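You operate a simulated robot arm through the tools that you are given. There is no shell and no other tool. Be economical: measure what you need, move in short steps, check, and stop when the job is done.

Carry out the task below with a simulated robot arm. There is one attempt and no reset: what you move stays moved.

## Task
Put the lid on the glass jar and pump the air out till the dimple turns green.
Fine: use the blue pump, then put it back where it stood; the jar stays standing where it is. Set down upright: blue hand pump.

Only the result counts: the job must be done as asked and must still hold three seconds after the hand-in. Knocking over, shifting, dropping, spilling or breaking anything else fails it. A push-on lid holds only when it is set on centred and level and pressed home; a screw cap is set on level and turned clockwise until tight.

## Robot
A 6-joint arm with a fingered hand, fixed in place. Base frame: the origin is at the foot of the arm, x ahead of it, y to its left, z up. Readings come in m, degrees, newtons and seconds.
With the tool pointing down near the work surface it reaches from about 0.34 to 0.76 m from the base axis. Its first joint turns from -166.0 to 166.0 degrees. Payload 4 kg.
The TCP is the grasp point between the finger pads, 0.026 m short of the fingertips. In the tool frame z runs along the fingers and y along their closing line. The gripper opens to 0.148 m. The gripper's body begins 0.073 m behind the TCP. The gripper is a hand of 3 fingers: y runs from the thumb to the fingers, the wrist lies at [0, 0, -0.239] in the tool frame.
Orientation is told as [roll, pitch, yaw] about the base's x, y, z axes, in that order, counted from this pose: with the fingers straight down and closing along the base's y, the tool's x points along the base's -x, its y along +y and its z along -z.

## Interface
- The arm moves only by the tool nudge_tool. Its arguments are lists of equal length, an entry for each row: "slide": the shift along the tool's x, y, z in m, a list of three; "rot": the turn, a rotation vector about the tool's x, y, z in degrees, a list of three. In form: {"slide": [[tx, ty, tz], ...], "rot": [[ax, ay, az], ...]}. A call has 1 to 20 rows; each row shifts and turns the commanded pose from where the row before left it, along the tool's axes as they then stand. A row lasts 0.2 s, in which the tool goes at most 0.05 m and 8.6 degrees; a call with a longer step from one row to the next is refused whole. Where a pose cannot be reached the arm comes as near as it can. A force on the tool above 40 N (or 10 N above the force at the start of the call, whichever is more), or a blocked arm, ends the call early, and 0.2 s more pass. In this call time passes only in rows, and 0.2 s behind the last. It gives the time, the measured TCP pose, the force on the tool (base axes), the opening and the grip force at its end, in the units of the frame above (readings bear some noise), with the torque about the TCP (base axes, N m) and any sound that the robot's microphone picked up.
- Cameras (640 x 400 px; columns grow to the right, rows downward): "scene" is fixed at [0.4, 0.4979, 1.6188]; the picture's right is [-0.95, 0.30, 0.00], its down [0.14, 0.44, -0.89] and it looks along [-0.27, -0.84, -0.46] (base axes); focal length 354 px, centre (320, 200). "wrist" rides on the gripper at [0.068, -0.039, -0.09] in the tool frame; the picture's right is [0.50, 0.87, 0.00], its down [-0.66, 0.38, -0.65] and it looks along [-0.57, 0.33, 0.76] (tool axes); focal length 222 px, centre (320, 200). There is no depth. A picture from a camera that has moved, and an enlarged one, comes with that camera's place and axes in the base frame and with its lens.
- get_image(camera): a new picture of that camera. It takes no simulated time.
- slide_trunk(by): slides the trunk up (or, below 0, down) by that many m; the arm rides with it, the base frame stays. It gives what a move gives, with no picture.
- set_fingers(finger1, finger2, thumb_bend): sets how far each is bent, from 0 (flat) to 100 (curled in); at 30 the hand is open as for a grip, at 70 the pads meet at the TCP. One left out holds its place. A second passes; each finger stops where it meets its share of the squeeze, and holds until it gets a number again. It is the only way to open and close the hand. It gives what a move gives, with no picture; readings hold the bend of each and the force on the fingers (four entries, about 0 where the hand has none), thumb and palm.
- zoom(camera, box): a new picture of the part [left, top, right, bottom] of that camera's present view, enlarged. It takes no simulated time.
- close_job(): hands the job in; it is judged then, once.

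Work in short steps. Places have to be worked out from the pictures, the camera data and where the tool is seen: move nearer, look again, correct. Check each grasp and each placing, and mend what went wrong. You have 120 turns and 76 pictures in all, those below and enlarged ones among them. Open the gripper and draw the arm clear of the work before you hand the job in, unless the task says otherwise; then end with one line.

The tools are called after "Request:" as name(argument=value, ...) on one line, values as JSON. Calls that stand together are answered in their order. nudge_tool: Moves the arm, as the interface text tells. Its arguments: {"type":"object","properties":{"slide":{"type":"array"},"rot":{"type":"array"}},"required":["slide","rot"]} The other tools are called the same way: slide_trunk (by) slides the trunk up or down; set_fingers (finger1, finger2, thumb_bend) moves the fingers one by one; get_image (camera) takes a picture; zoom (camera, box) takes an enlarged picture of a part of a camera's view; close_job () hands the job in.

At the start:

```text
time_s: 0.0
eef_pos: [0.1674, -0.4024, 1.2453]
ee_rot: [-0.1, 0.0, 0.0]
contact_force: [0.4, -0.2, -1.2]
wrist_torque: [0.01, -0.04, 0.01]
width: 0.1481
finger_force: 0.1
shape: jaw
bend: [30.0, 30.0, 30.0]
finger forces: [0.2, 0.0, 0.1, 0.0, 0.0, 0.0]
trunk travel left (down, up): [-0.525, 0.065]
```

scene: 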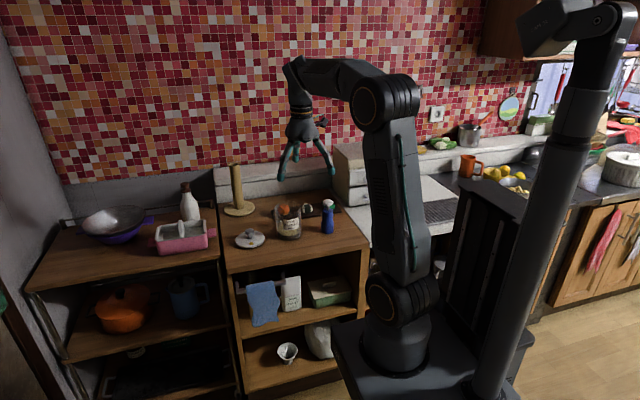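
wrist: 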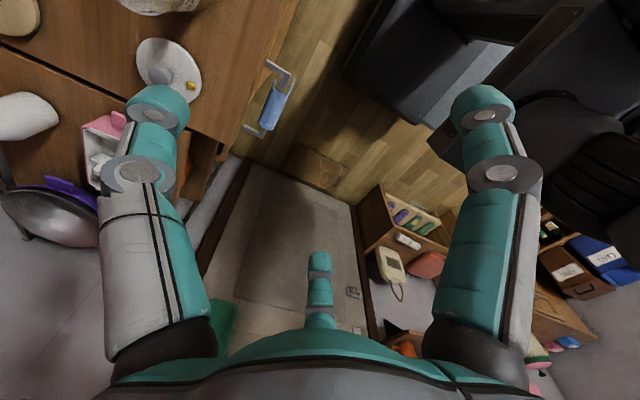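

I'll look closer at the jar, lid and pump area.

Request:
zoom(camera="scene", box=[220, 180, 370, 274])

Request:
zoom(camera="scene", box=[230, 190, 294, 250])

Request:
zoom(camera="scene", box=[284, 190, 348, 250])

```text
4.26 times, centred on (295, 227) of scene
camera zoom: at [0.4, 0.4979, 1.6188], right [-0.95, 0.3, 0.0], down [0.14, 0.44, -0.89], along [-0.27, -0.84, -0.46], focal length 1506 px, centre (426, 85)
```

zoom: 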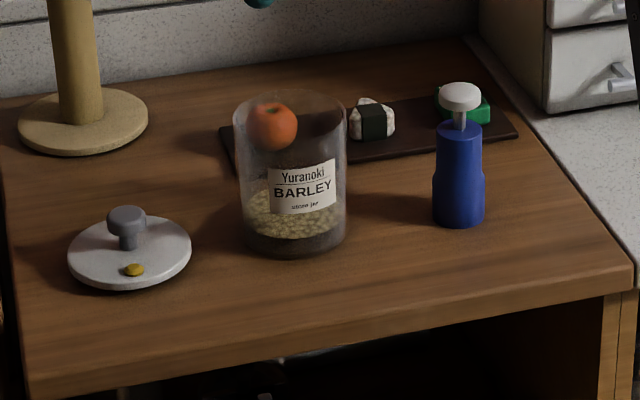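

```text
6.67 times, centred on (262, 220) of scene
camera zoom: at [0.4, 0.4979, 1.6188], right [-0.95, 0.3, 0.0], down [0.14, 0.44, -0.89], along [-0.27, -0.84, -0.46], focal length 2359 px, centre (707, 67)
```

zoom: 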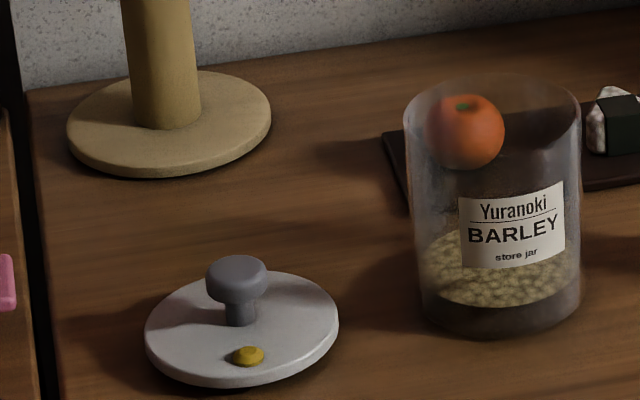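

```text
6.67 times, centred on (316, 220) of scene
camera zoom: at [0.4, 0.4979, 1.6188], right [-0.95, 0.3, 0.0], down [0.14, 0.44, -0.89], along [-0.27, -0.84, -0.46], focal length 2359 px, centre (347, 67)
```

zoom: 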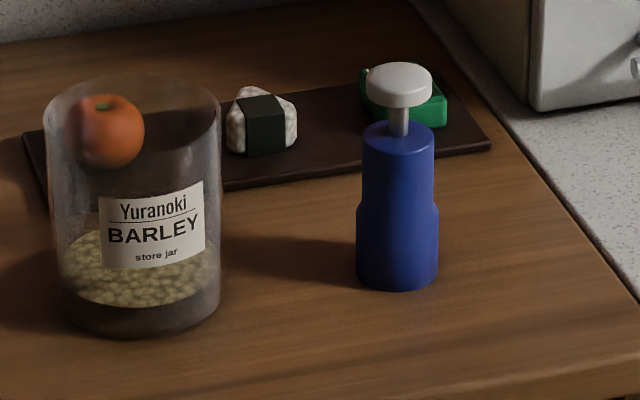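

Estimates: table z≈0.86, lid (0.31,-0.64), jar (0.16,-0.65) with rim z≈0.98, pump (0.006,-0.63). I'll look at the hand, to know how its fingers lie, before moving.

Request:
zoom(camera="scene", box=[260, 50, 360, 190])

Request:
zoom(camera="wrist", box=[0, 0, 300, 180])

```text
2.86 times, centred on (310, 120) of scene
camera zoom: at [0.4, 0.4979, 1.6188], right [-0.95, 0.3, 0.0], down [0.14, 0.44, -0.89], along [-0.27, -0.84, -0.46], focal length 1011 px, centre (349, 429)
```

zoom: 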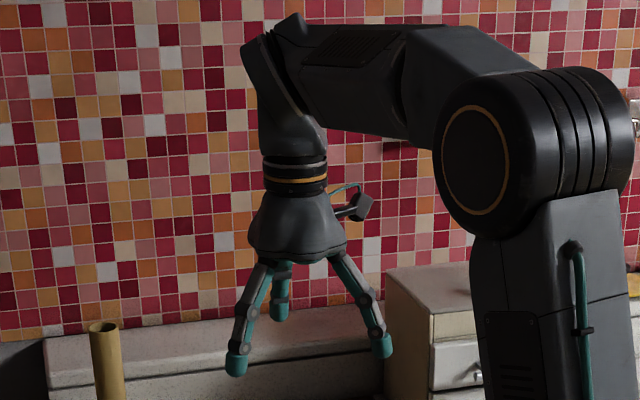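

```text
2.13 times, centred on (150, 90) of wrist
camera zoom: at [0.0994, -0.4435, 1.3348], right [-0.5, 0.87, 0.0], down [0.66, 0.38, 0.65], along [0.57, 0.33, -0.76], focal length 474 px, centre (683, 435)
```

zoom: 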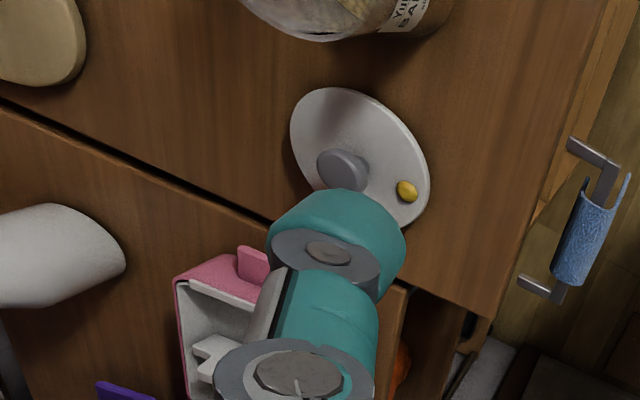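

The hand has three fingers about 120° apart, so the knob can be gripped with the dimple left between finger 1 and finger 2. I lower the trunk somewhat to bring the work into reach.

Request:
slide_trunk(by=-0.2)

Request:
get_image(camera="scene")

```text
time_s: 2.2
eef_pos: [0.1677, -0.4037, 1.0443]
ee_rot: [0.0, 0.0, 0.1]
contact_force: [0.4, -0.5, -0.2]
wrist_torque: [0.0, -0.01, 0.04]
width: 0.1481
finger_force: 0.1
shape: jaw
bend: [30.0, 30.0, 30.0]
finger forces: [0.0, 0.1, 0.1, 0.0, 0.0, 0.0]
trunk travel left (down, up): [-0.325, 0.265]
```

```text
68 pictures are left
```

scene: 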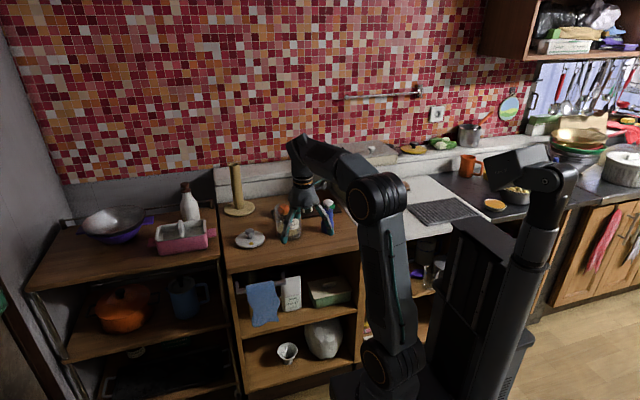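

The trunk came down cleanly. I move level to above the lid at z≈1.04, clear of the jar rim.

Request:
nudge_tool(slide=[[-0.0203, -0.034, 0], [-0.0203, -0.034, 0], [-0.0203, -0.034, 0], [-0.0203, -0.034, 0], [-0.0203, -0.034, 0], [-0.0203, -0.034, 0], [-0.0203, -0.034, 0]], rot=[[0, 0, 0], [0, 0, 0], [0, 0, 0], [0, 0, 0], [0, 0, 0], [0, 0, 0], [0, 0, 0]])

Request:
get_image(camera="wrist")

Request:
zoom(camera="scene", box=[220, 160, 370, 254])

```text
time_s: 3.8
eef_pos: [0.2585, -0.5562, 1.0457]
ee_rot: [-0.1, -0.1, -0.1]
contact_force: [-1.2, 0.6, 0.1]
wrist_torque: [0.02, 0.03, -0.03]
width: 0.148
finger_force: 0.0
shape: jaw
bend: [30.0, 30.0, 30.0]
finger forces: [0.1, 0.0, 0.0, 0.0, 0.0, 0.0]
out of reach, approached as far as the arm can: row 5, 6, 7
trunk travel left (down, up): [-0.325, 0.265]
```

```text
67 pictures are left
camera wrist: at [0.1901, -0.5959, 1.1341], right [-0.5, 0.87, 0.0], down [0.65, 0.38, 0.65], along [0.57, 0.33, -0.76], focal length 222 px, centre (320, 200)
```

wrist: 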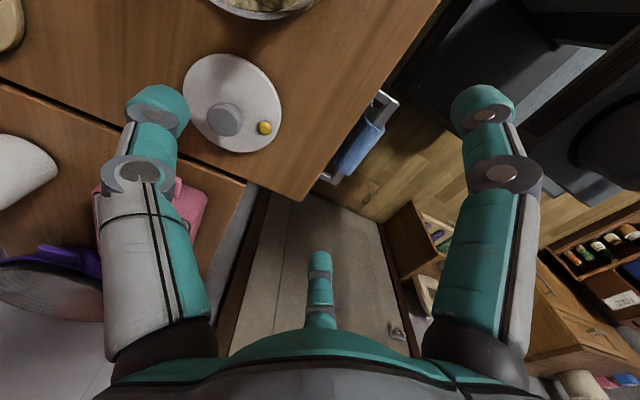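

```text
4.26 times, centred on (295, 207) of scene
camera zoom: at [0.4, 0.4979, 1.6188], right [-0.95, 0.3, 0.0], down [0.14, 0.44, -0.89], along [-0.27, -0.84, -0.46], focal length 1506 px, centre (426, 170)
```

zoom: 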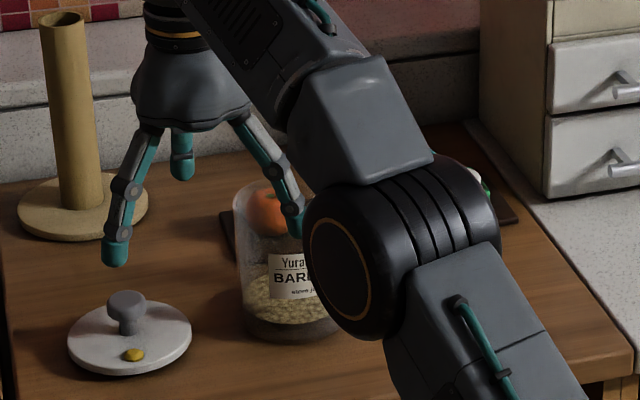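

Out of reach because the shoulder now sits too low; the reach is better with the trunk high. I raise it back.

Request:
slide_trunk(by=0.22)

Request:
nudge_tool(slide=[[0, 0, 0.04], [0, 0, 0.04], [0, 0, 0.04], [0, 0, 0.04]], rot=[[0, 0, 0], [0, 0, 0], [0, 0, 0], [0, 0, 0]])

```text
time_s: 6.1
eef_pos: [0.2567, -0.5555, 1.2642]
ee_rot: [-0.1, -0.1, -0.1]
contact_force: [-0.4, 0.4, -0.5]
wrist_torque: [0.04, -0.01, -0.01]
width: 0.1478
finger_force: 0.2
shape: jaw
bend: [30.0, 30.0, 30.0]
finger forces: [0.1, 0.0, 0.0, 0.0, 0.0, 0.1]
trunk travel left (down, up): [-0.545, 0.045]
```

```text
time_s: 7.1
eef_pos: [0.2582, -0.5584, 1.105]
ee_rot: [0.1, -0.3, 0.2]
contact_force: [-1.3, -0.7, -0.3]
wrist_torque: [-0.01, 0.03, 0.01]
width: 0.148
finger_force: 0.0
shape: jaw
bend: [30.0, 30.0, 30.0]
finger forces: [0.0, 0.0, 0.1, 0.0, 0.0, 0.1]
out of reach, approached as far as the arm can: row 4
trunk travel left (down, up): [-0.545, 0.045]
```

Odd limit again at row 4; I look at the arm's shape to understand it.

Request:
get_image(camera="scene")

Request:
nudge_tool(slide=[[0, 0, 0.01]], rot=[[0, 0, 0]])

```text
65 pictures are left
```

scene: 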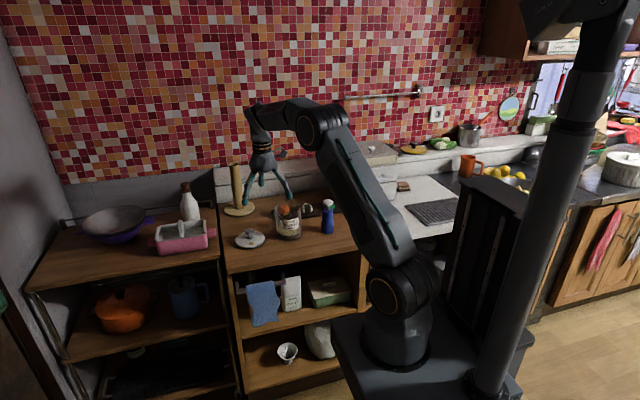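

```text
time_s: 7.5
eef_pos: [0.2546, -0.5632, 1.0983]
ee_rot: [0.4, -0.3, 0.3]
contact_force: [-0.2, 0.1, -0.4]
wrist_torque: [0.0, -0.01, 0.0]
width: 0.1481
finger_force: 0.1
shape: jaw
bend: [30.0, 30.0, 30.0]
finger forces: [0.1, 0.0, 0.0, 0.0, 0.1, 0.0]
out of reach, approached as far as the arm can: row 1
trunk travel left (down, up): [-0.545, 0.045]
```

The arm isn't extended, so some joint limit binds. I test a small outward move at this height.

Request:
nudge_tool(slide=[[-0.02, -0.03, 0]], rot=[[0, 0, 0]])

Request:
nudge_tool(slide=[[0, 0, -0.03]], rot=[[0, 0, 0]])

```text
time_s: 7.9
eef_pos: [0.2754, -0.594, 1.0984]
ee_rot: [-0.1, -0.1, -0.1]
contact_force: [-0.1, 0.2, 0.4]
wrist_torque: [-0.02, 0.0, 0.04]
width: 0.1479
finger_force: 0.1
shape: jaw
bend: [30.0, 30.0, 30.0]
finger forces: [0.0, 0.1, 0.0, 0.0, 0.0, 0.0]
trunk travel left (down, up): [-0.545, 0.045]
```

```text
time_s: 8.3
eef_pos: [0.2743, -0.593, 1.1299]
ee_rot: [-0.1, -0.1, -0.1]
contact_force: [0.0, 0.1, 0.1]
wrist_torque: [0.02, -0.03, -0.01]
width: 0.1481
finger_force: 0.1
shape: jaw
bend: [30.0, 30.0, 30.0]
finger forces: [0.0, 0.1, 0.0, 0.1, 0.1, 0.0]
trunk travel left (down, up): [-0.545, 0.045]
```

So it was an inner limit; outward works. I go over the lid (0.311,-0.641) and will use the trunk for descent.

Request:
nudge_tool(slide=[[-0.0185, -0.024, 0], [-0.0185, -0.024, 0]], rot=[[0, 0, 0], [0, 0, 0]])

Request:
slide_trunk(by=-0.13)

Request:
get_image(camera="wrist")

Request:
zoom(camera="scene", box=[220, 160, 370, 254])

```text
time_s: 8.9
eef_pos: [0.2929, -0.6162, 1.1291]
ee_rot: [0.0, -0.1, -0.1]
contact_force: [0.1, 1.0, 0.6]
wrist_torque: [0.01, 0.01, 0.0]
width: 0.1478
finger_force: 0.1
shape: jaw
bend: [30.0, 30.0, 30.0]
finger forces: [0.0, 0.1, 0.0, 0.0, 0.0, 0.1]
out of reach, approached as far as the arm can: row 2
trunk travel left (down, up): [-0.545, 0.045]
```

```text
time_s: 10.5
eef_pos: [0.2925, -0.6173, 0.999]
ee_rot: [-0.1, -0.2, -0.1]
contact_force: [-0.3, 0.0, -0.2]
wrist_torque: [-0.01, 0.0, 0.04]
width: 0.1479
finger_force: 0.0
shape: jaw
bend: [30.0, 30.0, 30.0]
finger forces: [0.0, 0.0, 0.0, 0.0, 0.1, 0.0]
trunk travel left (down, up): [-0.415, 0.175]
```

```text
64 pictures are left
camera wrist: at [0.2241, -0.6566, 1.0893], right [-0.5, 0.87, 0.0], down [0.65, 0.38, 0.66], along [0.57, 0.32, -0.76], focal length 222 px, centre (320, 200)
```

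wrist: 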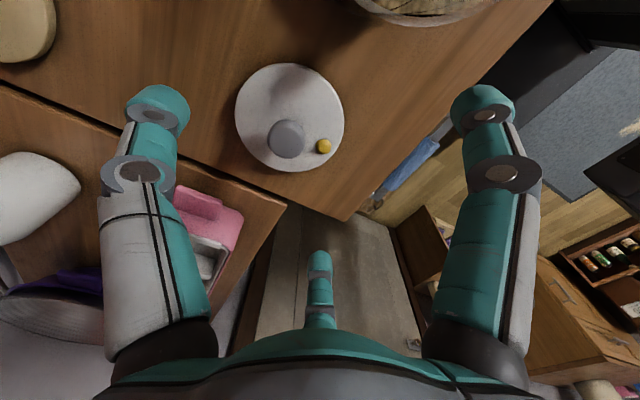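

```text
4.26 times, centred on (295, 207) of scene
camera zoom: at [0.4, 0.4979, 1.6188], right [-0.95, 0.3, 0.0], down [0.14, 0.44, -0.89], along [-0.27, -0.84, -0.46], focal length 1506 px, centre (426, 170)
```

zoom: 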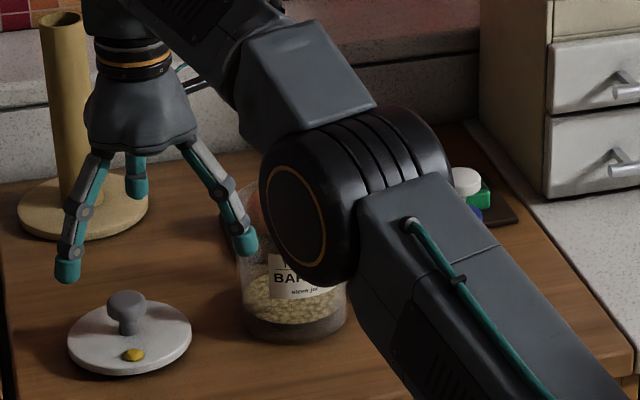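

Lower relative heights should reach farther. I raise the trunk some and lower the tool with the arm instead.

Request:
slide_trunk(by=0.1)

Request:
nudge_tool(slide=[[0, 0, 0.03], [0, 0, 0.03], [-0.009, -0.012, 0.03], [-0.009, -0.012, 0.0]], rot=[[0, 0, 0], [0, 0, 0], [0, 0, 0], [0, 0, 0]])

```text
time_s: 11.8
eef_pos: [0.2919, -0.6164, 1.0992]
ee_rot: [-0.1, -0.2, -0.1]
contact_force: [-0.5, -0.5, 0.5]
wrist_torque: [0.01, 0.02, 0.01]
width: 0.1478
finger_force: 0.2
shape: jaw
bend: [30.0, 30.0, 30.0]
finger forces: [0.1, 0.0, 0.0, 0.1, 0.1, 0.0]
trunk travel left (down, up): [-0.515, 0.075]
```

```text
time_s: 12.8
eef_pos: [0.3113, -0.6417, 1.0093]
ee_rot: [-0.1, -0.2, -0.3]
contact_force: [0.3, -0.2, 0.4]
wrist_torque: [0.0, 0.04, 0.02]
width: 0.1478
finger_force: 0.1
shape: jaw
bend: [30.0, 30.0, 30.0]
finger forces: [0.0, 0.1, 0.0, 0.1, 0.1, 0.0]
trunk travel left (down, up): [-0.515, 0.075]
```

Reached. Check centring from the wrist camera.

Request:
zoom(camera="wrist", box=[200, 50, 440, 200])

```text
2.67 times, centred on (320, 125) of wrist
camera zoom: at [0.2435, -0.6806, 1.0996], right [-0.5, 0.87, 0.0], down [0.65, 0.38, 0.66], along [0.57, 0.32, -0.76], focal length 592 px, centre (320, 400)
```

zoom: 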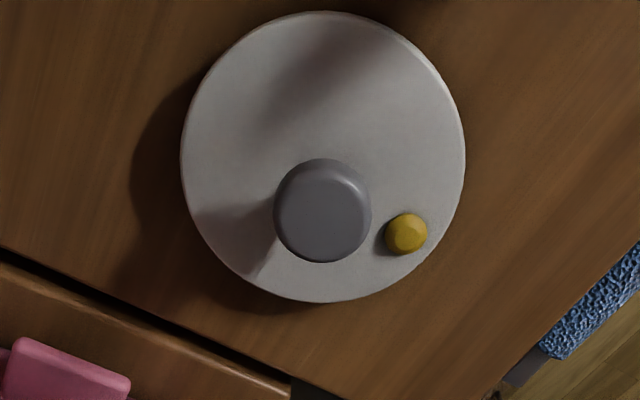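

Knob top is at about z 0.914, centred within 2 mm. I descend to z≈0.908 with the fingers open around the knob.

Request:
nudge_tool(slide=[[0.001, -0.0015, 0.034], [0, 0, 0.034], [0, 0, 0.023], [0, 0, 0.01]], rot=[[0, 0, 0], [0, 0, 0], [0, 0, 0], [0, 0, 0]])

Request:
get_image(camera="wrist")

Request:
zoom(camera="scene", box=[210, 160, 360, 254])

```text
time_s: 13.8
eef_pos: [0.3111, -0.6506, 0.9101]
ee_rot: [0.2, -0.1, 0.1]
contact_force: [-0.4, 0.2, 0.4]
wrist_torque: [-0.04, -0.03, 0.02]
width: 0.148
finger_force: 0.0
shape: jaw
bend: [30.0, 30.0, 30.0]
finger forces: [0.0, 0.0, 0.1, 0.0, 0.0, 0.1]
out of reach, approached as far as the arm can: row 3
trunk travel left (down, up): [-0.515, 0.075]
```

```text
61 pictures are left
camera wrist: at [0.2427, -0.6905, 0.9992], right [-0.5, 0.87, 0.0], down [0.65, 0.38, 0.66], along [0.57, 0.33, -0.75], focal length 222 px, centre (320, 200)
```

wrist: 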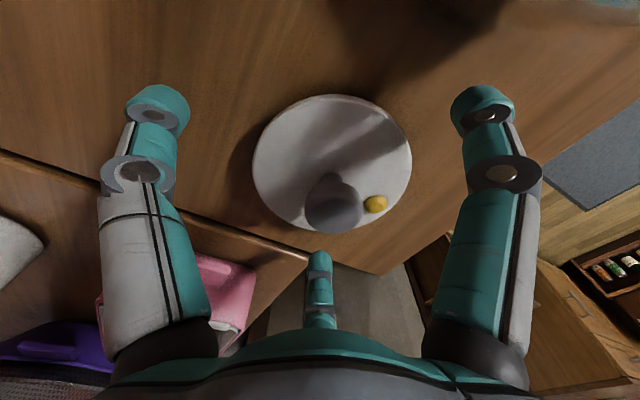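

```text
4.26 times, centred on (285, 207) of scene
camera zoom: at [0.4, 0.4979, 1.6188], right [-0.95, 0.3, 0.0], down [0.14, 0.44, -0.89], along [-0.27, -0.84, -0.46], focal length 1506 px, centre (469, 170)
```

zoom: 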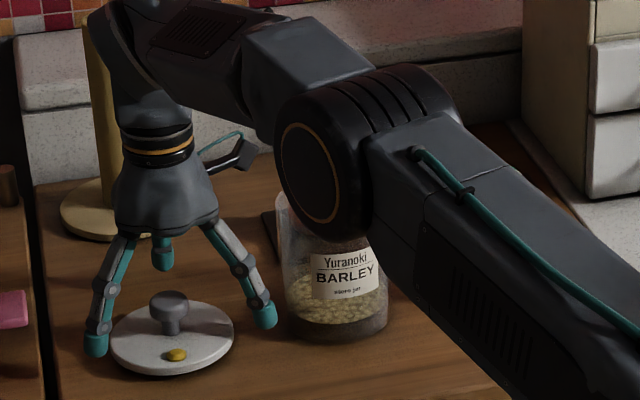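

Drifted in y at an inner limit. I back up 0.03 with the y correction, then lower the last bit with the trunk.

Request:
nudge_tool(slide=[[0.0005, 0.0075, -0.035], [0, 0, 0]], rot=[[0, 0, 0], [0, 0, 0]])

Request:
slide_trunk(by=-0.037)

Request:
zoom(camera="wrist", box=[200, 80, 440, 230])

```text
time_s: 14.4
eef_pos: [0.31, -0.6412, 0.9439]
ee_rot: [0.3, -0.2, 0.2]
contact_force: [-0.4, -0.2, -0.3]
wrist_torque: [-0.03, 0.02, -0.01]
width: 0.1479
finger_force: 0.1
shape: jaw
bend: [30.0, 30.0, 30.0]
finger forces: [0.1, 0.0, 0.0, 0.0, 0.1, 0.1]
trunk travel left (down, up): [-0.515, 0.075]
```

```text
time_s: 15.2
eef_pos: [0.3094, -0.6422, 0.9067]
ee_rot: [0.1, -0.1, 0.1]
contact_force: [-0.4, -0.3, -0.9]
wrist_torque: [-0.05, -0.01, -0.01]
width: 0.148
finger_force: 0.1
shape: jaw
bend: [30.0, 30.0, 30.0]
finger forces: [0.1, 0.0, 0.1, 0.0, 0.0, 0.1]
trunk travel left (down, up): [-0.478, 0.112]
```

```text
2.67 times, centred on (320, 155) of wrist
camera zoom: at [0.2416, -0.6816, 0.9966], right [-0.5, 0.87, 0.0], down [0.65, 0.38, 0.66], along [0.57, 0.33, -0.75], focal length 592 px, centre (320, 320)
```

zoom: 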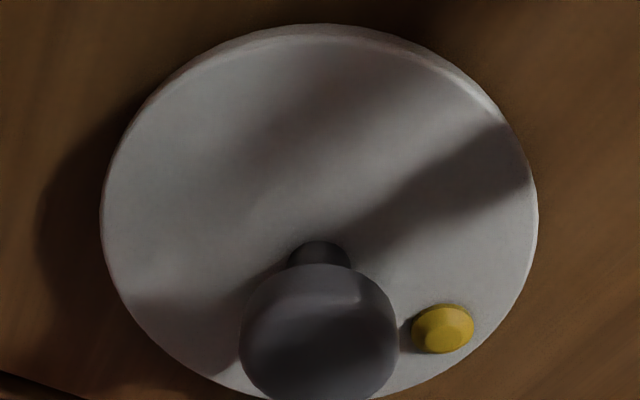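

Centred and at knob height. I close all three fingers.

Request:
set_fingers(finger1=70, finger2=70, thumb_bend=70)

Request:
get_image(camera="wrist")

```text
time_s: 16.2
eef_pos: [0.3093, -0.6424, 0.9085]
ee_rot: [0.0, -0.1, 0.1]
contact_force: [1.2, -5.8, 17.6]
wrist_torque: [-0.18, 0.08, 0.06]
width: 0.066
finger_force: 21.4
shape: fingers
bend: [47.0, 45.0, 57.0]
finger forces: [12.2, 9.7, 0.0, 0.0, 21.1, 0.0]
trunk travel left (down, up): [-0.478, 0.112]
```

```text
58 pictures are left
camera wrist: at [0.2413, -0.6815, 0.9984], right [-0.5, 0.87, 0.0], down [0.65, 0.38, 0.66], along [0.57, 0.33, -0.75], focal length 222 px, centre (320, 200)
```

wrist: 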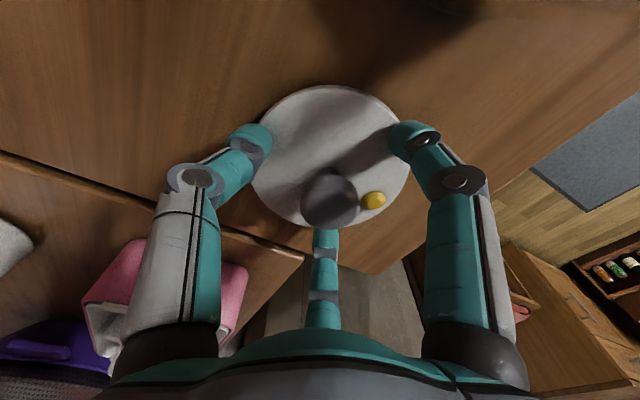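

The fingertips dip and touched the lid plate before the knob. I relax, raise 8 mm and close again.

Request:
set_fingers(finger1=36, finger2=36, thumb_bend=36)

Request:
nudge_tool(slide=[[0, 0, -0.008]], rot=[[0, 0, 0]])

Request:
zoom(camera="wrist", box=[200, 80, 440, 230])

```text
time_s: 17.2
eef_pos: [0.309, -0.6399, 0.9068]
ee_rot: [0.2, -0.1, 0.1]
contact_force: [-0.4, 0.4, 1.2]
wrist_torque: [-0.02, 0.0, 0.02]
width: 0.1077
finger_force: 0.5
shape: fingers
bend: [36.0, 36.0, 36.0]
finger forces: [0.1, 0.1, 0.0, 0.1, 0.3, 0.1]
trunk travel left (down, up): [-0.478, 0.112]
```

```text
time_s: 17.6
eef_pos: [0.3093, -0.641, 0.9134]
ee_rot: [0.1, -0.1, 0.0]
contact_force: [0.8, 0.5, -0.8]
wrist_torque: [0.02, -0.03, 0.01]
width: 0.1078
finger_force: 0.1
shape: fingers
bend: [36.0, 36.0, 36.0]
finger forces: [0.0, 0.0, 0.1, 0.1, 0.0, 0.1]
trunk travel left (down, up): [-0.478, 0.112]
```

```text
2.67 times, centred on (320, 155) of wrist
camera zoom: at [0.2414, -0.6817, 1.004], right [-0.5, 0.87, 0.0], down [0.65, 0.38, 0.66], along [0.57, 0.33, -0.75], focal length 592 px, centre (320, 320)
```

zoom: 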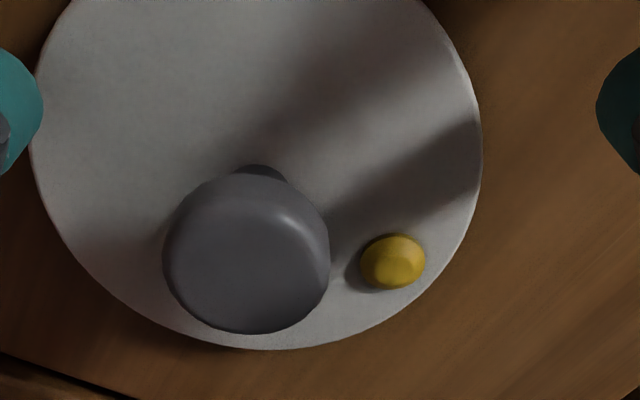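

The lid got pushed about 2 cm back; knob now near (0.304,-0.662). I follow it and re-check before closing in small steps.

Request:
nudge_tool(slide=[[0.005, -0.0215, -0.001], [0, 0, 0]], rot=[[0, 0, 0], [0, 0, 0]])

Request:
zoom(camera="wrist", box=[200, 80, 440, 230])

```text
time_s: 18.2
eef_pos: [0.3026, -0.6558, 0.9144]
ee_rot: [0.1, -0.2, 0.1]
contact_force: [-0.4, -0.5, 0.2]
wrist_torque: [0.0, 0.03, 0.02]
width: 0.1074
finger_force: 0.1
shape: fingers
bend: [36.0, 36.0, 36.0]
finger forces: [0.1, 0.0, 0.0, 0.0, 0.0, 0.0]
out of reach, approached as far as the arm can: row 1
trunk travel left (down, up): [-0.478, 0.112]
```

```text
2.67 times, centred on (320, 155) of wrist
camera zoom: at [0.2363, -0.6957, 1.0042], right [-0.5, 0.87, 0.0], down [0.65, 0.38, 0.66], along [0.57, 0.33, -0.75], focal length 592 px, centre (320, 320)
```

zoom: 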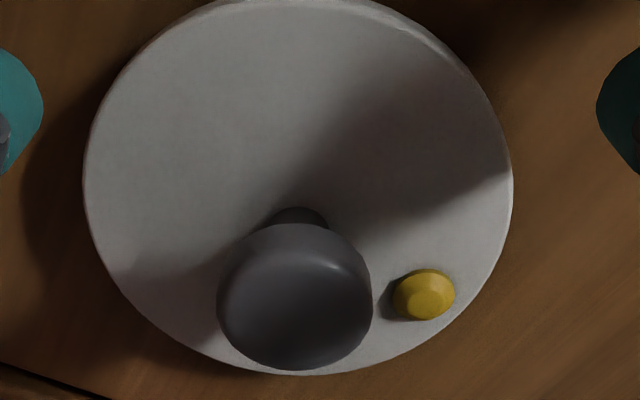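

Outer limit now; a bit higher trunk helps. Trunk up 2.5 cm, arm down 2.5 cm with the rest of the shift.

Request:
slide_trunk(by=0.025)

Request:
nudge_tool(slide=[[-0.0005, -0.0065, 0.025], [0, 0, 0]], rot=[[0, 0, 0], [0, 0, 0]])

Request:
zoom(camera="wrist", box=[200, 80, 440, 230])

```text
time_s: 18.9
eef_pos: [0.3047, -0.6551, 0.9387]
ee_rot: [0.2, -0.2, 0.0]
contact_force: [-0.7, 0.3, 0.5]
wrist_torque: [-0.02, -0.01, 0.01]
width: 0.1077
finger_force: 0.0
shape: fingers
bend: [36.0, 36.0, 36.0]
finger forces: [0.0, 0.0, 0.1, 0.0, 0.1, 0.0]
trunk travel left (down, up): [-0.503, 0.087]
```

```text
time_s: 19.5
eef_pos: [0.3049, -0.658, 0.9135]
ee_rot: [0.1, -0.2, 0.1]
contact_force: [0.3, -0.9, -0.4]
wrist_torque: [0.03, 0.02, 0.0]
width: 0.1075
finger_force: 0.1
shape: fingers
bend: [36.0, 36.0, 36.0]
finger forces: [0.1, 0.0, 0.1, 0.1, 0.0, 0.0]
trunk travel left (down, up): [-0.503, 0.087]
```

```text
2.67 times, centred on (320, 155) of wrist
camera zoom: at [0.2373, -0.6988, 1.004], right [-0.5, 0.87, 0.0], down [0.65, 0.38, 0.66], along [0.57, 0.33, -0.75], focal length 592 px, centre (320, 320)
```

zoom: 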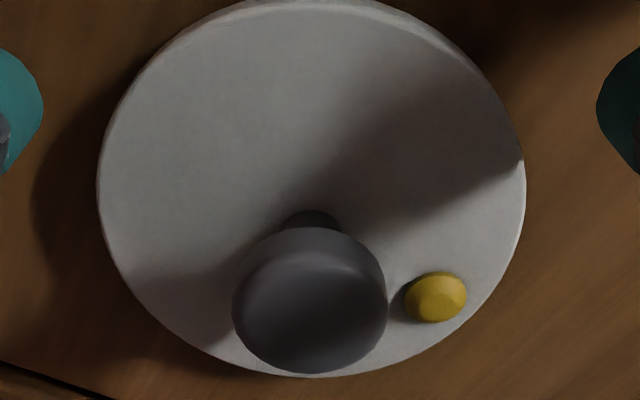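

Knob is about 4 mm off in x and y; one small correction.

Request:
nudge_tool(slide=[[0.004, -0.004, 0.001], [0, 0, 0]], rot=[[0, 0, 0], [0, 0, 0]])

Request:
set_fingers(finger1=48, finger2=48, thumb_bend=48)

Request:
get_image(camera="wrist")

```text
time_s: 20.1
eef_pos: [0.3021, -0.6612, 0.9137]
ee_rot: [0.2, -0.1, -0.1]
contact_force: [0.8, 0.3, -0.1]
wrist_torque: [0.02, -0.03, -0.02]
width: 0.1076
finger_force: 0.1
shape: fingers
bend: [36.0, 36.0, 36.0]
finger forces: [0.0, 0.0, 0.0, 0.1, 0.0, 0.0]
out of reach, approached as far as the arm can: row 1
trunk travel left (down, up): [-0.503, 0.087]
```

```text
time_s: 21.1
eef_pos: [0.3016, -0.6604, 0.9132]
ee_rot: [0.1, -0.1, 0.0]
contact_force: [1.4, -0.5, 0.9]
wrist_torque: [0.0, -0.02, 0.0]
width: 0.0692
finger_force: 0.0
shape: fingers
bend: [48.0, 48.0, 48.0]
finger forces: [0.0, 0.0, 0.0, 0.0, 0.0, 0.0]
trunk travel left (down, up): [-0.503, 0.087]
```

```text
54 pictures are left
camera wrist: at [0.2331, -0.7007, 1.0028], right [-0.5, 0.87, 0.0], down [0.65, 0.38, 0.66], along [0.57, 0.33, -0.75], focal length 222 px, centre (320, 200)
```

wrist: 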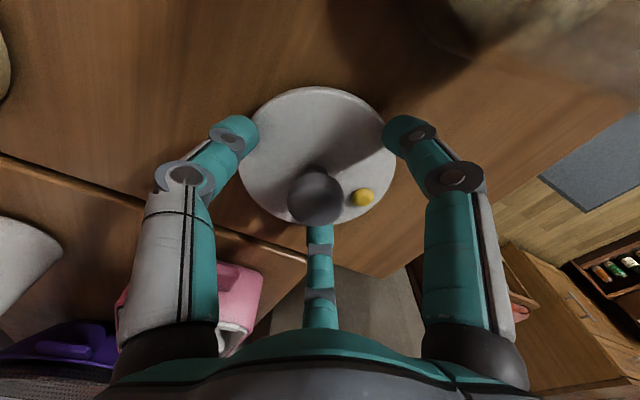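

No contact yet; knob within ~2 mm. Keep closing in steps.

Request:
set_fingers(finger1=55, finger2=55, thumb_bend=55)

Request:
set_fingers(finger1=60, finger2=60, thumb_bend=60)

Request:
get_image(camera="wrist")

```text
time_s: 22.1
eef_pos: [0.3014, -0.6613, 0.9134]
ee_rot: [0.1, -0.2, 0.1]
contact_force: [-1.1, -0.1, 0.0]
wrist_torque: [-0.01, 0.01, 0.02]
width: 0.0462
finger_force: 0.0
shape: fingers
bend: [55.0, 55.0, 55.0]
finger forces: [0.0, 0.0, 0.0, 0.1, 0.0, 0.0]
trunk travel left (down, up): [-0.503, 0.087]
```

```text
time_s: 23.1
eef_pos: [0.3017, -0.6613, 0.9131]
ee_rot: [0.1, -0.2, 0.0]
contact_force: [-0.5, -0.5, -0.1]
wrist_torque: [0.0, 0.02, 0.01]
width: 0.0301
finger_force: 0.0
shape: fingers
bend: [60.0, 60.0, 60.0]
finger forces: [0.0, 0.0, 0.1, 0.1, 0.0, 0.0]
trunk travel left (down, up): [-0.503, 0.087]
```

```text
53 pictures are left
camera wrist: at [0.2331, -0.7007, 1.0028], right [-0.5, 0.87, 0.0], down [0.65, 0.38, 0.66], along [0.57, 0.33, -0.75], focal length 222 px, centre (320, 200)
```

wrist: 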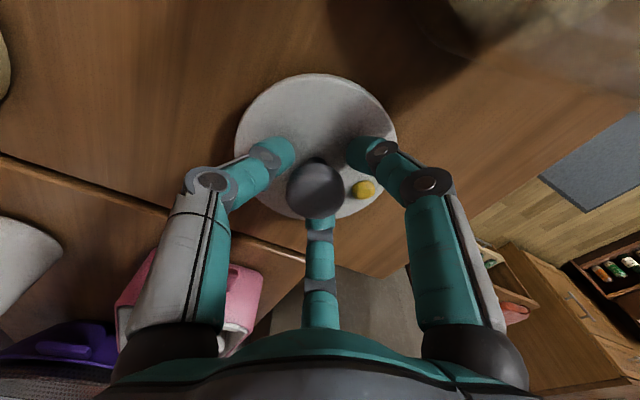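

Width 0.030 with no force yet; lid has moved a touch. Continue to squeeze.

Request:
set_fingers(finger1=66, finger2=66, thumb_bend=66)

Request:
zoom(camera="wrist", box=[200, 50, 440, 200])

Request:
zoom(camera="scene", box=[220, 190, 300, 250])

```text
time_s: 24.1
eef_pos: [0.3012, -0.66, 0.9139]
ee_rot: [0.0, -0.2, 0.0]
contact_force: [-0.2, 0.3, 0.8]
wrist_torque: [0.05, 0.0, -0.03]
width: 0.0163
finger_force: 3.9
shape: fingers
bend: [64.0, 64.0, 65.0]
finger forces: [1.4, 2.8, 0.0, 0.0, 2.0, 0.0]
trunk travel left (down, up): [-0.503, 0.087]
```

```text
2.67 times, centred on (320, 125) of wrist
camera zoom: at [0.2331, -0.7008, 1.0028], right [-0.5, 0.87, 0.0], down [0.65, 0.38, 0.66], along [0.57, 0.33, -0.75], focal length 592 px, centre (320, 400)
```

zoom: 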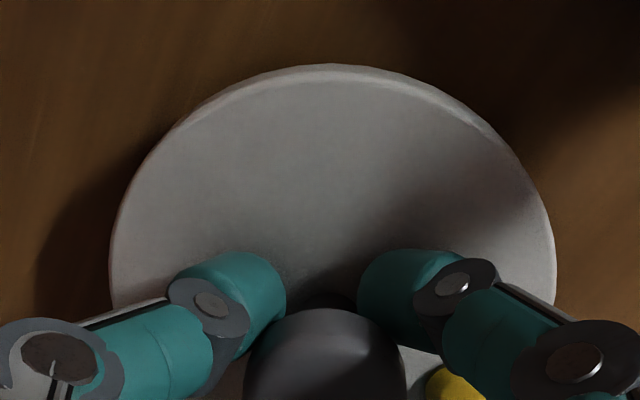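

```text
6.67 times, centred on (260, 220) of scene
camera zoom: at [0.4, 0.4979, 1.6188], right [-0.95, 0.3, 0.0], down [0.14, 0.44, -0.89], along [-0.27, -0.84, -0.46], focal length 2359 px, centre (720, 67)
```

zoom: 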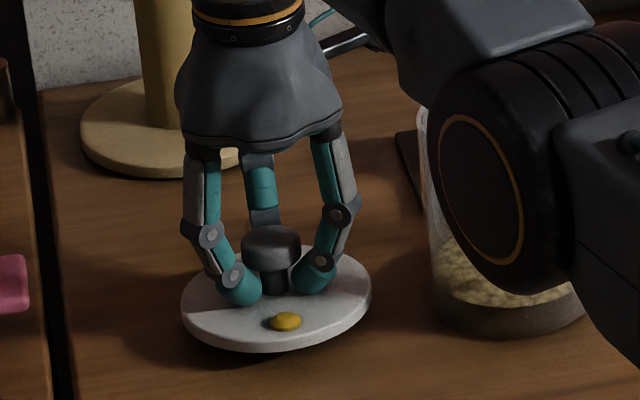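

Fingertips hold the stem beneath the cap, a secure hook. Squeeze a bit more, then lift with the trunk 5 cm.

Request:
set_fingers(finger1=74, finger2=74, thumb_bend=74)

Request:
slide_trunk(by=0.05)

Request:
zoom(camera="scene", box=[220, 180, 300, 240])

Request:
get_image(camera="wrist")

```text
time_s: 25.1
eef_pos: [0.3011, -0.6607, 0.9129]
ee_rot: [0.1, -0.2, 0.0]
contact_force: [-0.4, -0.2, -0.9]
wrist_torque: [-0.01, -0.03, 0.02]
width: 0.0106
finger_force: 17.3
shape: fingers
bend: [64.0, 63.0, 67.0]
finger forces: [11.6, 12.7, 0.0, 0.1, 10.2, 0.1]
trunk travel left (down, up): [-0.503, 0.087]
```

```text
time_s: 26.1
eef_pos: [0.3008, -0.6607, 0.9628]
ee_rot: [0.1, -0.2, 0.0]
contact_force: [-0.2, 0.3, -0.8]
wrist_torque: [-0.01, 0.03, 0.01]
width: 0.0107
finger_force: 17.5
shape: fingers
bend: [64.0, 63.0, 67.0]
finger forces: [11.6, 12.7, 0.0, 0.0, 10.3, 0.1]
trunk travel left (down, up): [-0.553, 0.037]
```

```text
6.67 times, centred on (260, 210) of scene
camera zoom: at [0.4, 0.4979, 1.6188], right [-0.95, 0.3, 0.0], down [0.14, 0.44, -0.89], along [-0.27, -0.84, -0.46], focal length 2359 px, centre (720, 133)
```

zoom: 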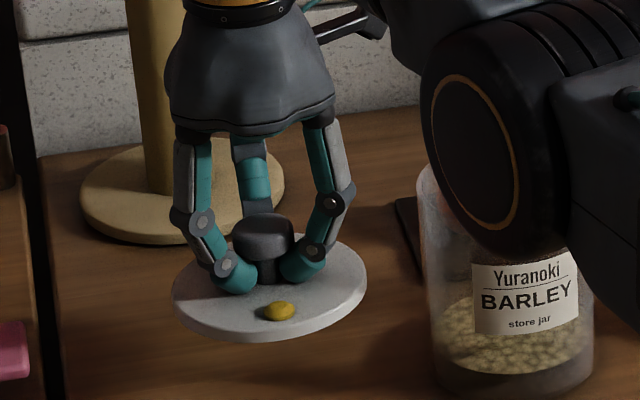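

```text
49 pictures are left
camera wrist: at [0.2332, -0.7008, 1.0527], right [-0.5, 0.87, 0.0], down [0.65, 0.38, 0.66], along [0.57, 0.33, -0.75], focal length 222 px, centre (320, 200)
```

wrist: 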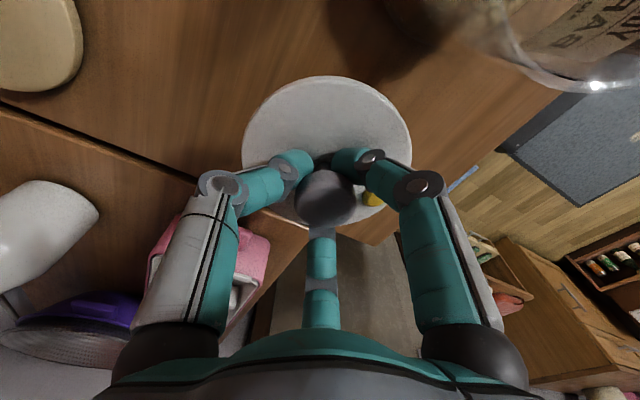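

Lifted. I zoom in to judge how level the lid hangs.

Request:
zoom(camera="scene", box=[236, 204, 272, 228])

Request:
zoom(camera="wrist", box=[220, 60, 440, 240])

```text
16.00 times, centred on (254, 216) of scene
camera zoom: at [0.4, 0.4979, 1.6188], right [-0.95, 0.3, 0.0], down [0.14, 0.44, -0.89], along [-0.27, -0.84, -0.46], focal length 5661 px, centre (1376, -56)
```

zoom: 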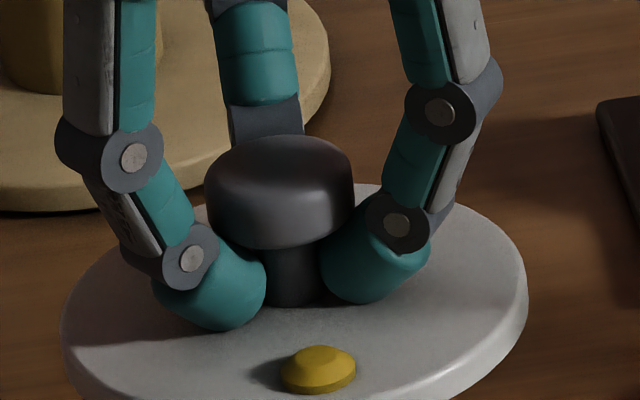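

```text
2.22 times, centred on (330, 150) of wrist
camera zoom: at [0.2332, -0.7008, 1.0527], right [-0.5, 0.87, 0.0], down [0.65, 0.38, 0.66], along [0.57, 0.33, -0.75], focal length 494 px, centre (298, 311)
```

zoom: 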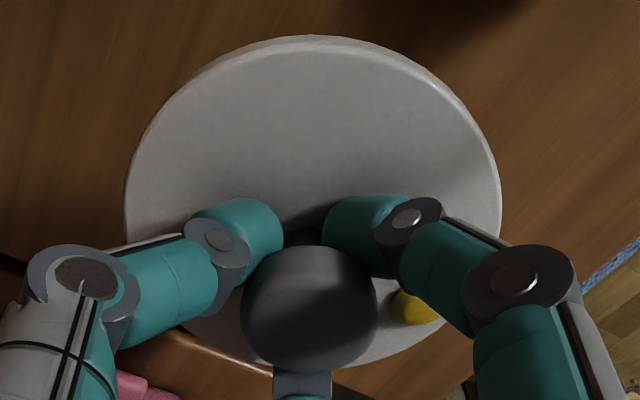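

The lid hangs level and centred in the hand (lid top ≈ TCP−0.031). I move up and slightly inward, well above the jar rim.

Request:
nudge_tool(slide=[[0.0, 0.0, -0.02], [0.005, 0.007, -0.025], [0.0075, 0.01, -0.025], [0.0075, 0.01, -0.025], [0.0075, 0.01, -0.02]], rot=[[0, 0, 0], [0, 0, 0], [0, 0, 0], [0, 0, 0], [0, 0, 0]])

Request:
get_image(camera="wrist")

```text
time_s: 27.2
eef_pos: [0.2788, -0.6396, 1.083]
ee_rot: [0.3, -0.2, 0.0]
contact_force: [0.2, 0.5, -0.8]
wrist_torque: [0.03, -0.02, 0.0]
width: 0.0106
finger_force: 17.2
shape: fingers
bend: [64.0, 63.0, 67.0]
finger forces: [11.9, 13.1, 0.0, 0.0, 10.2, 0.1]
out of reach, approached as far as the arm can: row 3, 4, 5
trunk travel left (down, up): [-0.553, 0.037]
```

```text
46 pictures are left
camera wrist: at [0.2114, -0.6795, 1.1728], right [-0.5, 0.87, 0.0], down [0.65, 0.38, 0.66], along [0.57, 0.33, -0.75], focal length 222 px, centre (320, 200)
```

wrist: 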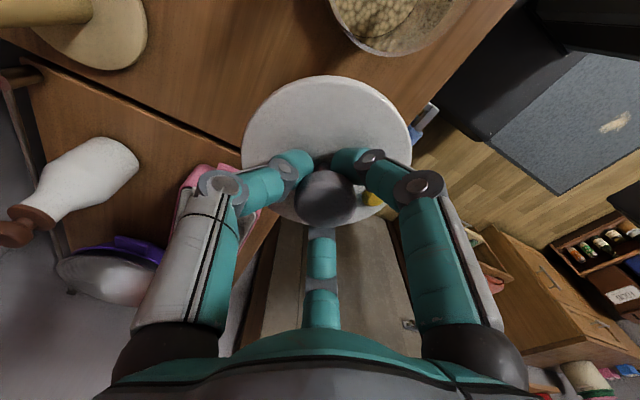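

Height is good. Travel level to above the jar.

Request:
nudge_tool(slide=[[0.024, 0.002, 0], [0.024, 0.001, 0], [0.024, -0.002, 0], [0.024, -0.004, 0], [0.022, -0.005, 0]], rot=[[0, 0, 0], [0, 0, 0], [0, 0, 0], [0, 0, 0], [0, 0, 0]])

Request:
get_image(camera="wrist")

Request:
zoom(camera="scene", box=[220, 160, 370, 254])

```text
time_s: 28.4
eef_pos: [0.1653, -0.6663, 1.0882]
ee_rot: [0.3, -0.2, 0.0]
contact_force: [-1.1, 0.7, -1.0]
wrist_torque: [-0.01, 0.02, -0.02]
width: 0.0105
finger_force: 17.7
shape: fingers
bend: [64.0, 63.0, 67.0]
finger forces: [12.0, 13.2, 0.0, 0.0, 10.3, 0.0]
out of reach, approached as far as the arm can: row 1, 2, 3
trunk travel left (down, up): [-0.553, 0.037]
```

```text
45 pictures are left
camera wrist: at [0.0973, -0.7061, 1.1777], right [-0.5, 0.87, 0.0], down [0.65, 0.38, 0.66], along [0.57, 0.33, -0.75], focal length 222 px, centre (320, 200)
```

wrist: 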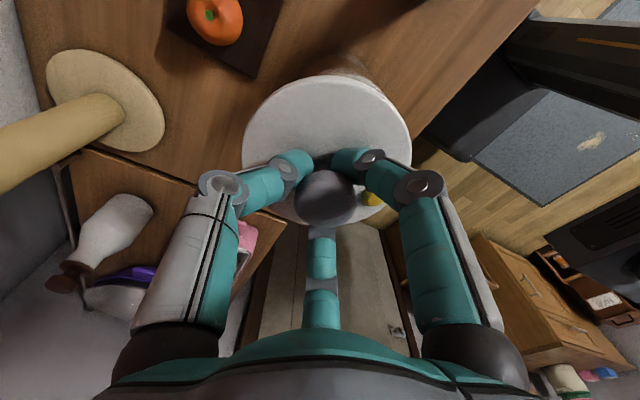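

```text
4.26 times, centred on (295, 207) of scene
camera zoom: at [0.4, 0.4979, 1.6188], right [-0.95, 0.3, 0.0], down [0.14, 0.44, -0.89], along [-0.27, -0.84, -0.46], focal length 1506 px, centre (426, 170)
```

zoom: 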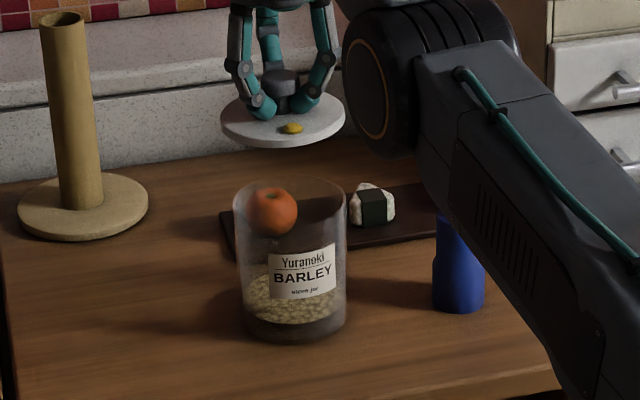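

Comparing lid and jar in the same scene picture puts the jar at roughly (0.161,-0.653). I correct toward that and lower to just above the rim for a closer comparison.

Request:
nudge_tool(slide=[[0.002, 0.011, 0.02], [0, 0, 0.02], [0, 0, 0.0]], rot=[[0, 0, 0], [0, 0, 0], [0, 0, 0]])

Request:
zoom(camera="scene", box=[256, 180, 320, 240])

Request:
zoom(camera="wrist", box=[220, 30, 440, 180])

```text
time_s: 29.2
eef_pos: [0.1674, -0.6759, 1.052]
ee_rot: [0.3, -0.2, 0.0]
contact_force: [-0.5, 0.5, 0.4]
wrist_torque: [0.01, 0.02, -0.03]
width: 0.0105
finger_force: 17.4
shape: fingers
bend: [64.0, 63.0, 67.0]
finger forces: [12.0, 13.3, 0.0, 0.0, 10.4, 0.1]
out of reach, approached as far as the arm can: row 1, 2
trunk travel left (down, up): [-0.553, 0.037]
```

```text
6.67 times, centred on (288, 210) of scene
camera zoom: at [0.4, 0.4979, 1.6188], right [-0.95, 0.3, 0.0], down [0.14, 0.44, -0.89], along [-0.27, -0.84, -0.46], focal length 2359 px, centre (533, 133)
```

zoom: 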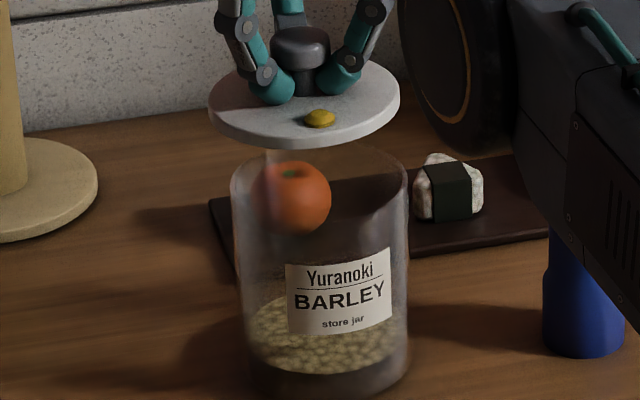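

```text
2.67 times, centred on (330, 105) of wrist
camera zoom: at [0.0991, -0.7156, 1.1425], right [-0.5, 0.87, 0.0], down [0.65, 0.38, 0.66], along [0.57, 0.33, -0.75], focal length 592 px, centre (293, 453)
```

zoom: 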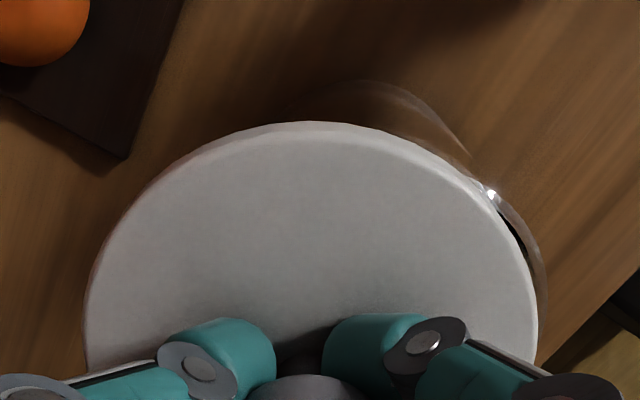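

Inner limit again; I need the trunk lower for this radius. Raise the arm 6 cm with the y fix, then lower the trunk.

Request:
nudge_tool(slide=[[0.001, 0.004, -0.03], [0.002, 0.01, -0.03], [0.001, 0.007, -0.01], [0, 0, 0]], rot=[[0, 0, 0], [0, 0, 0], [0, 0, 0], [0, 0, 0]])

Request:
slide_trunk(by=-0.07)

Request:
zoom(camera="scene", box=[256, 180, 320, 240])

Request:
zoom(camera="wrist", box=[220, 30, 440, 180])

```text
time_s: 30.2
eef_pos: [0.1623, -0.6535, 1.1242]
ee_rot: [0.1, -0.2, 0.0]
contact_force: [0.2, 0.8, -0.6]
wrist_torque: [0.0, 0.02, 0.0]
width: 0.0103
finger_force: 18.9
shape: fingers
bend: [64.0, 63.0, 67.0]
finger forces: [12.6, 13.7, 0.0, 0.0, 10.6, 0.0]
trunk travel left (down, up): [-0.553, 0.037]
```

```text
time_s: 31.3
eef_pos: [0.1628, -0.6531, 1.0537]
ee_rot: [0.1, -0.3, 0.1]
contact_force: [-0.4, -0.8, -1.2]
wrist_torque: [0.0, 0.0, 0.0]
width: 0.0103
finger_force: 18.2
shape: fingers
bend: [64.0, 63.0, 67.0]
finger forces: [12.5, 13.7, 0.1, 0.0, 10.8, 0.0]
trunk travel left (down, up): [-0.483, 0.107]
```

```text
6.67 times, centred on (288, 210) of scene
camera zoom: at [0.4, 0.4979, 1.6188], right [-0.95, 0.3, 0.0], down [0.14, 0.44, -0.89], along [-0.27, -0.84, -0.46], focal length 2359 px, centre (533, 133)
```

zoom: 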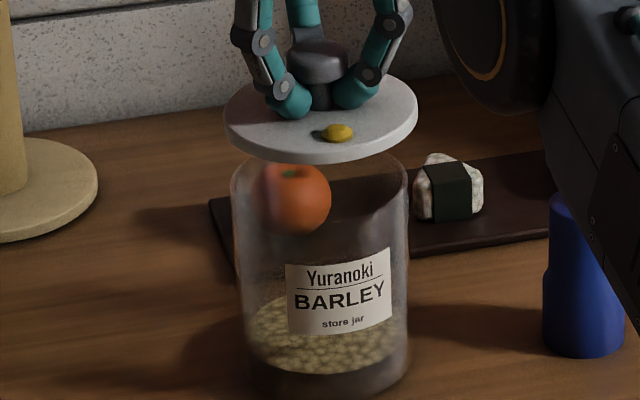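

```text
2.67 times, centred on (330, 105) of wrist
camera zoom: at [0.0943, -0.6933, 1.1437], right [-0.5, 0.87, 0.0], down [0.65, 0.38, 0.66], along [0.57, 0.33, -0.75], focal length 592 px, centre (293, 453)
```

zoom: 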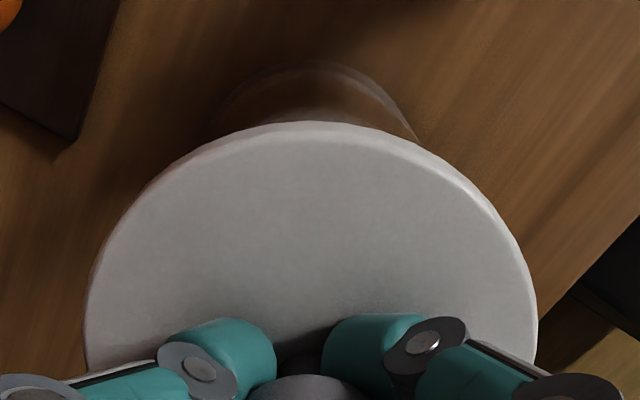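

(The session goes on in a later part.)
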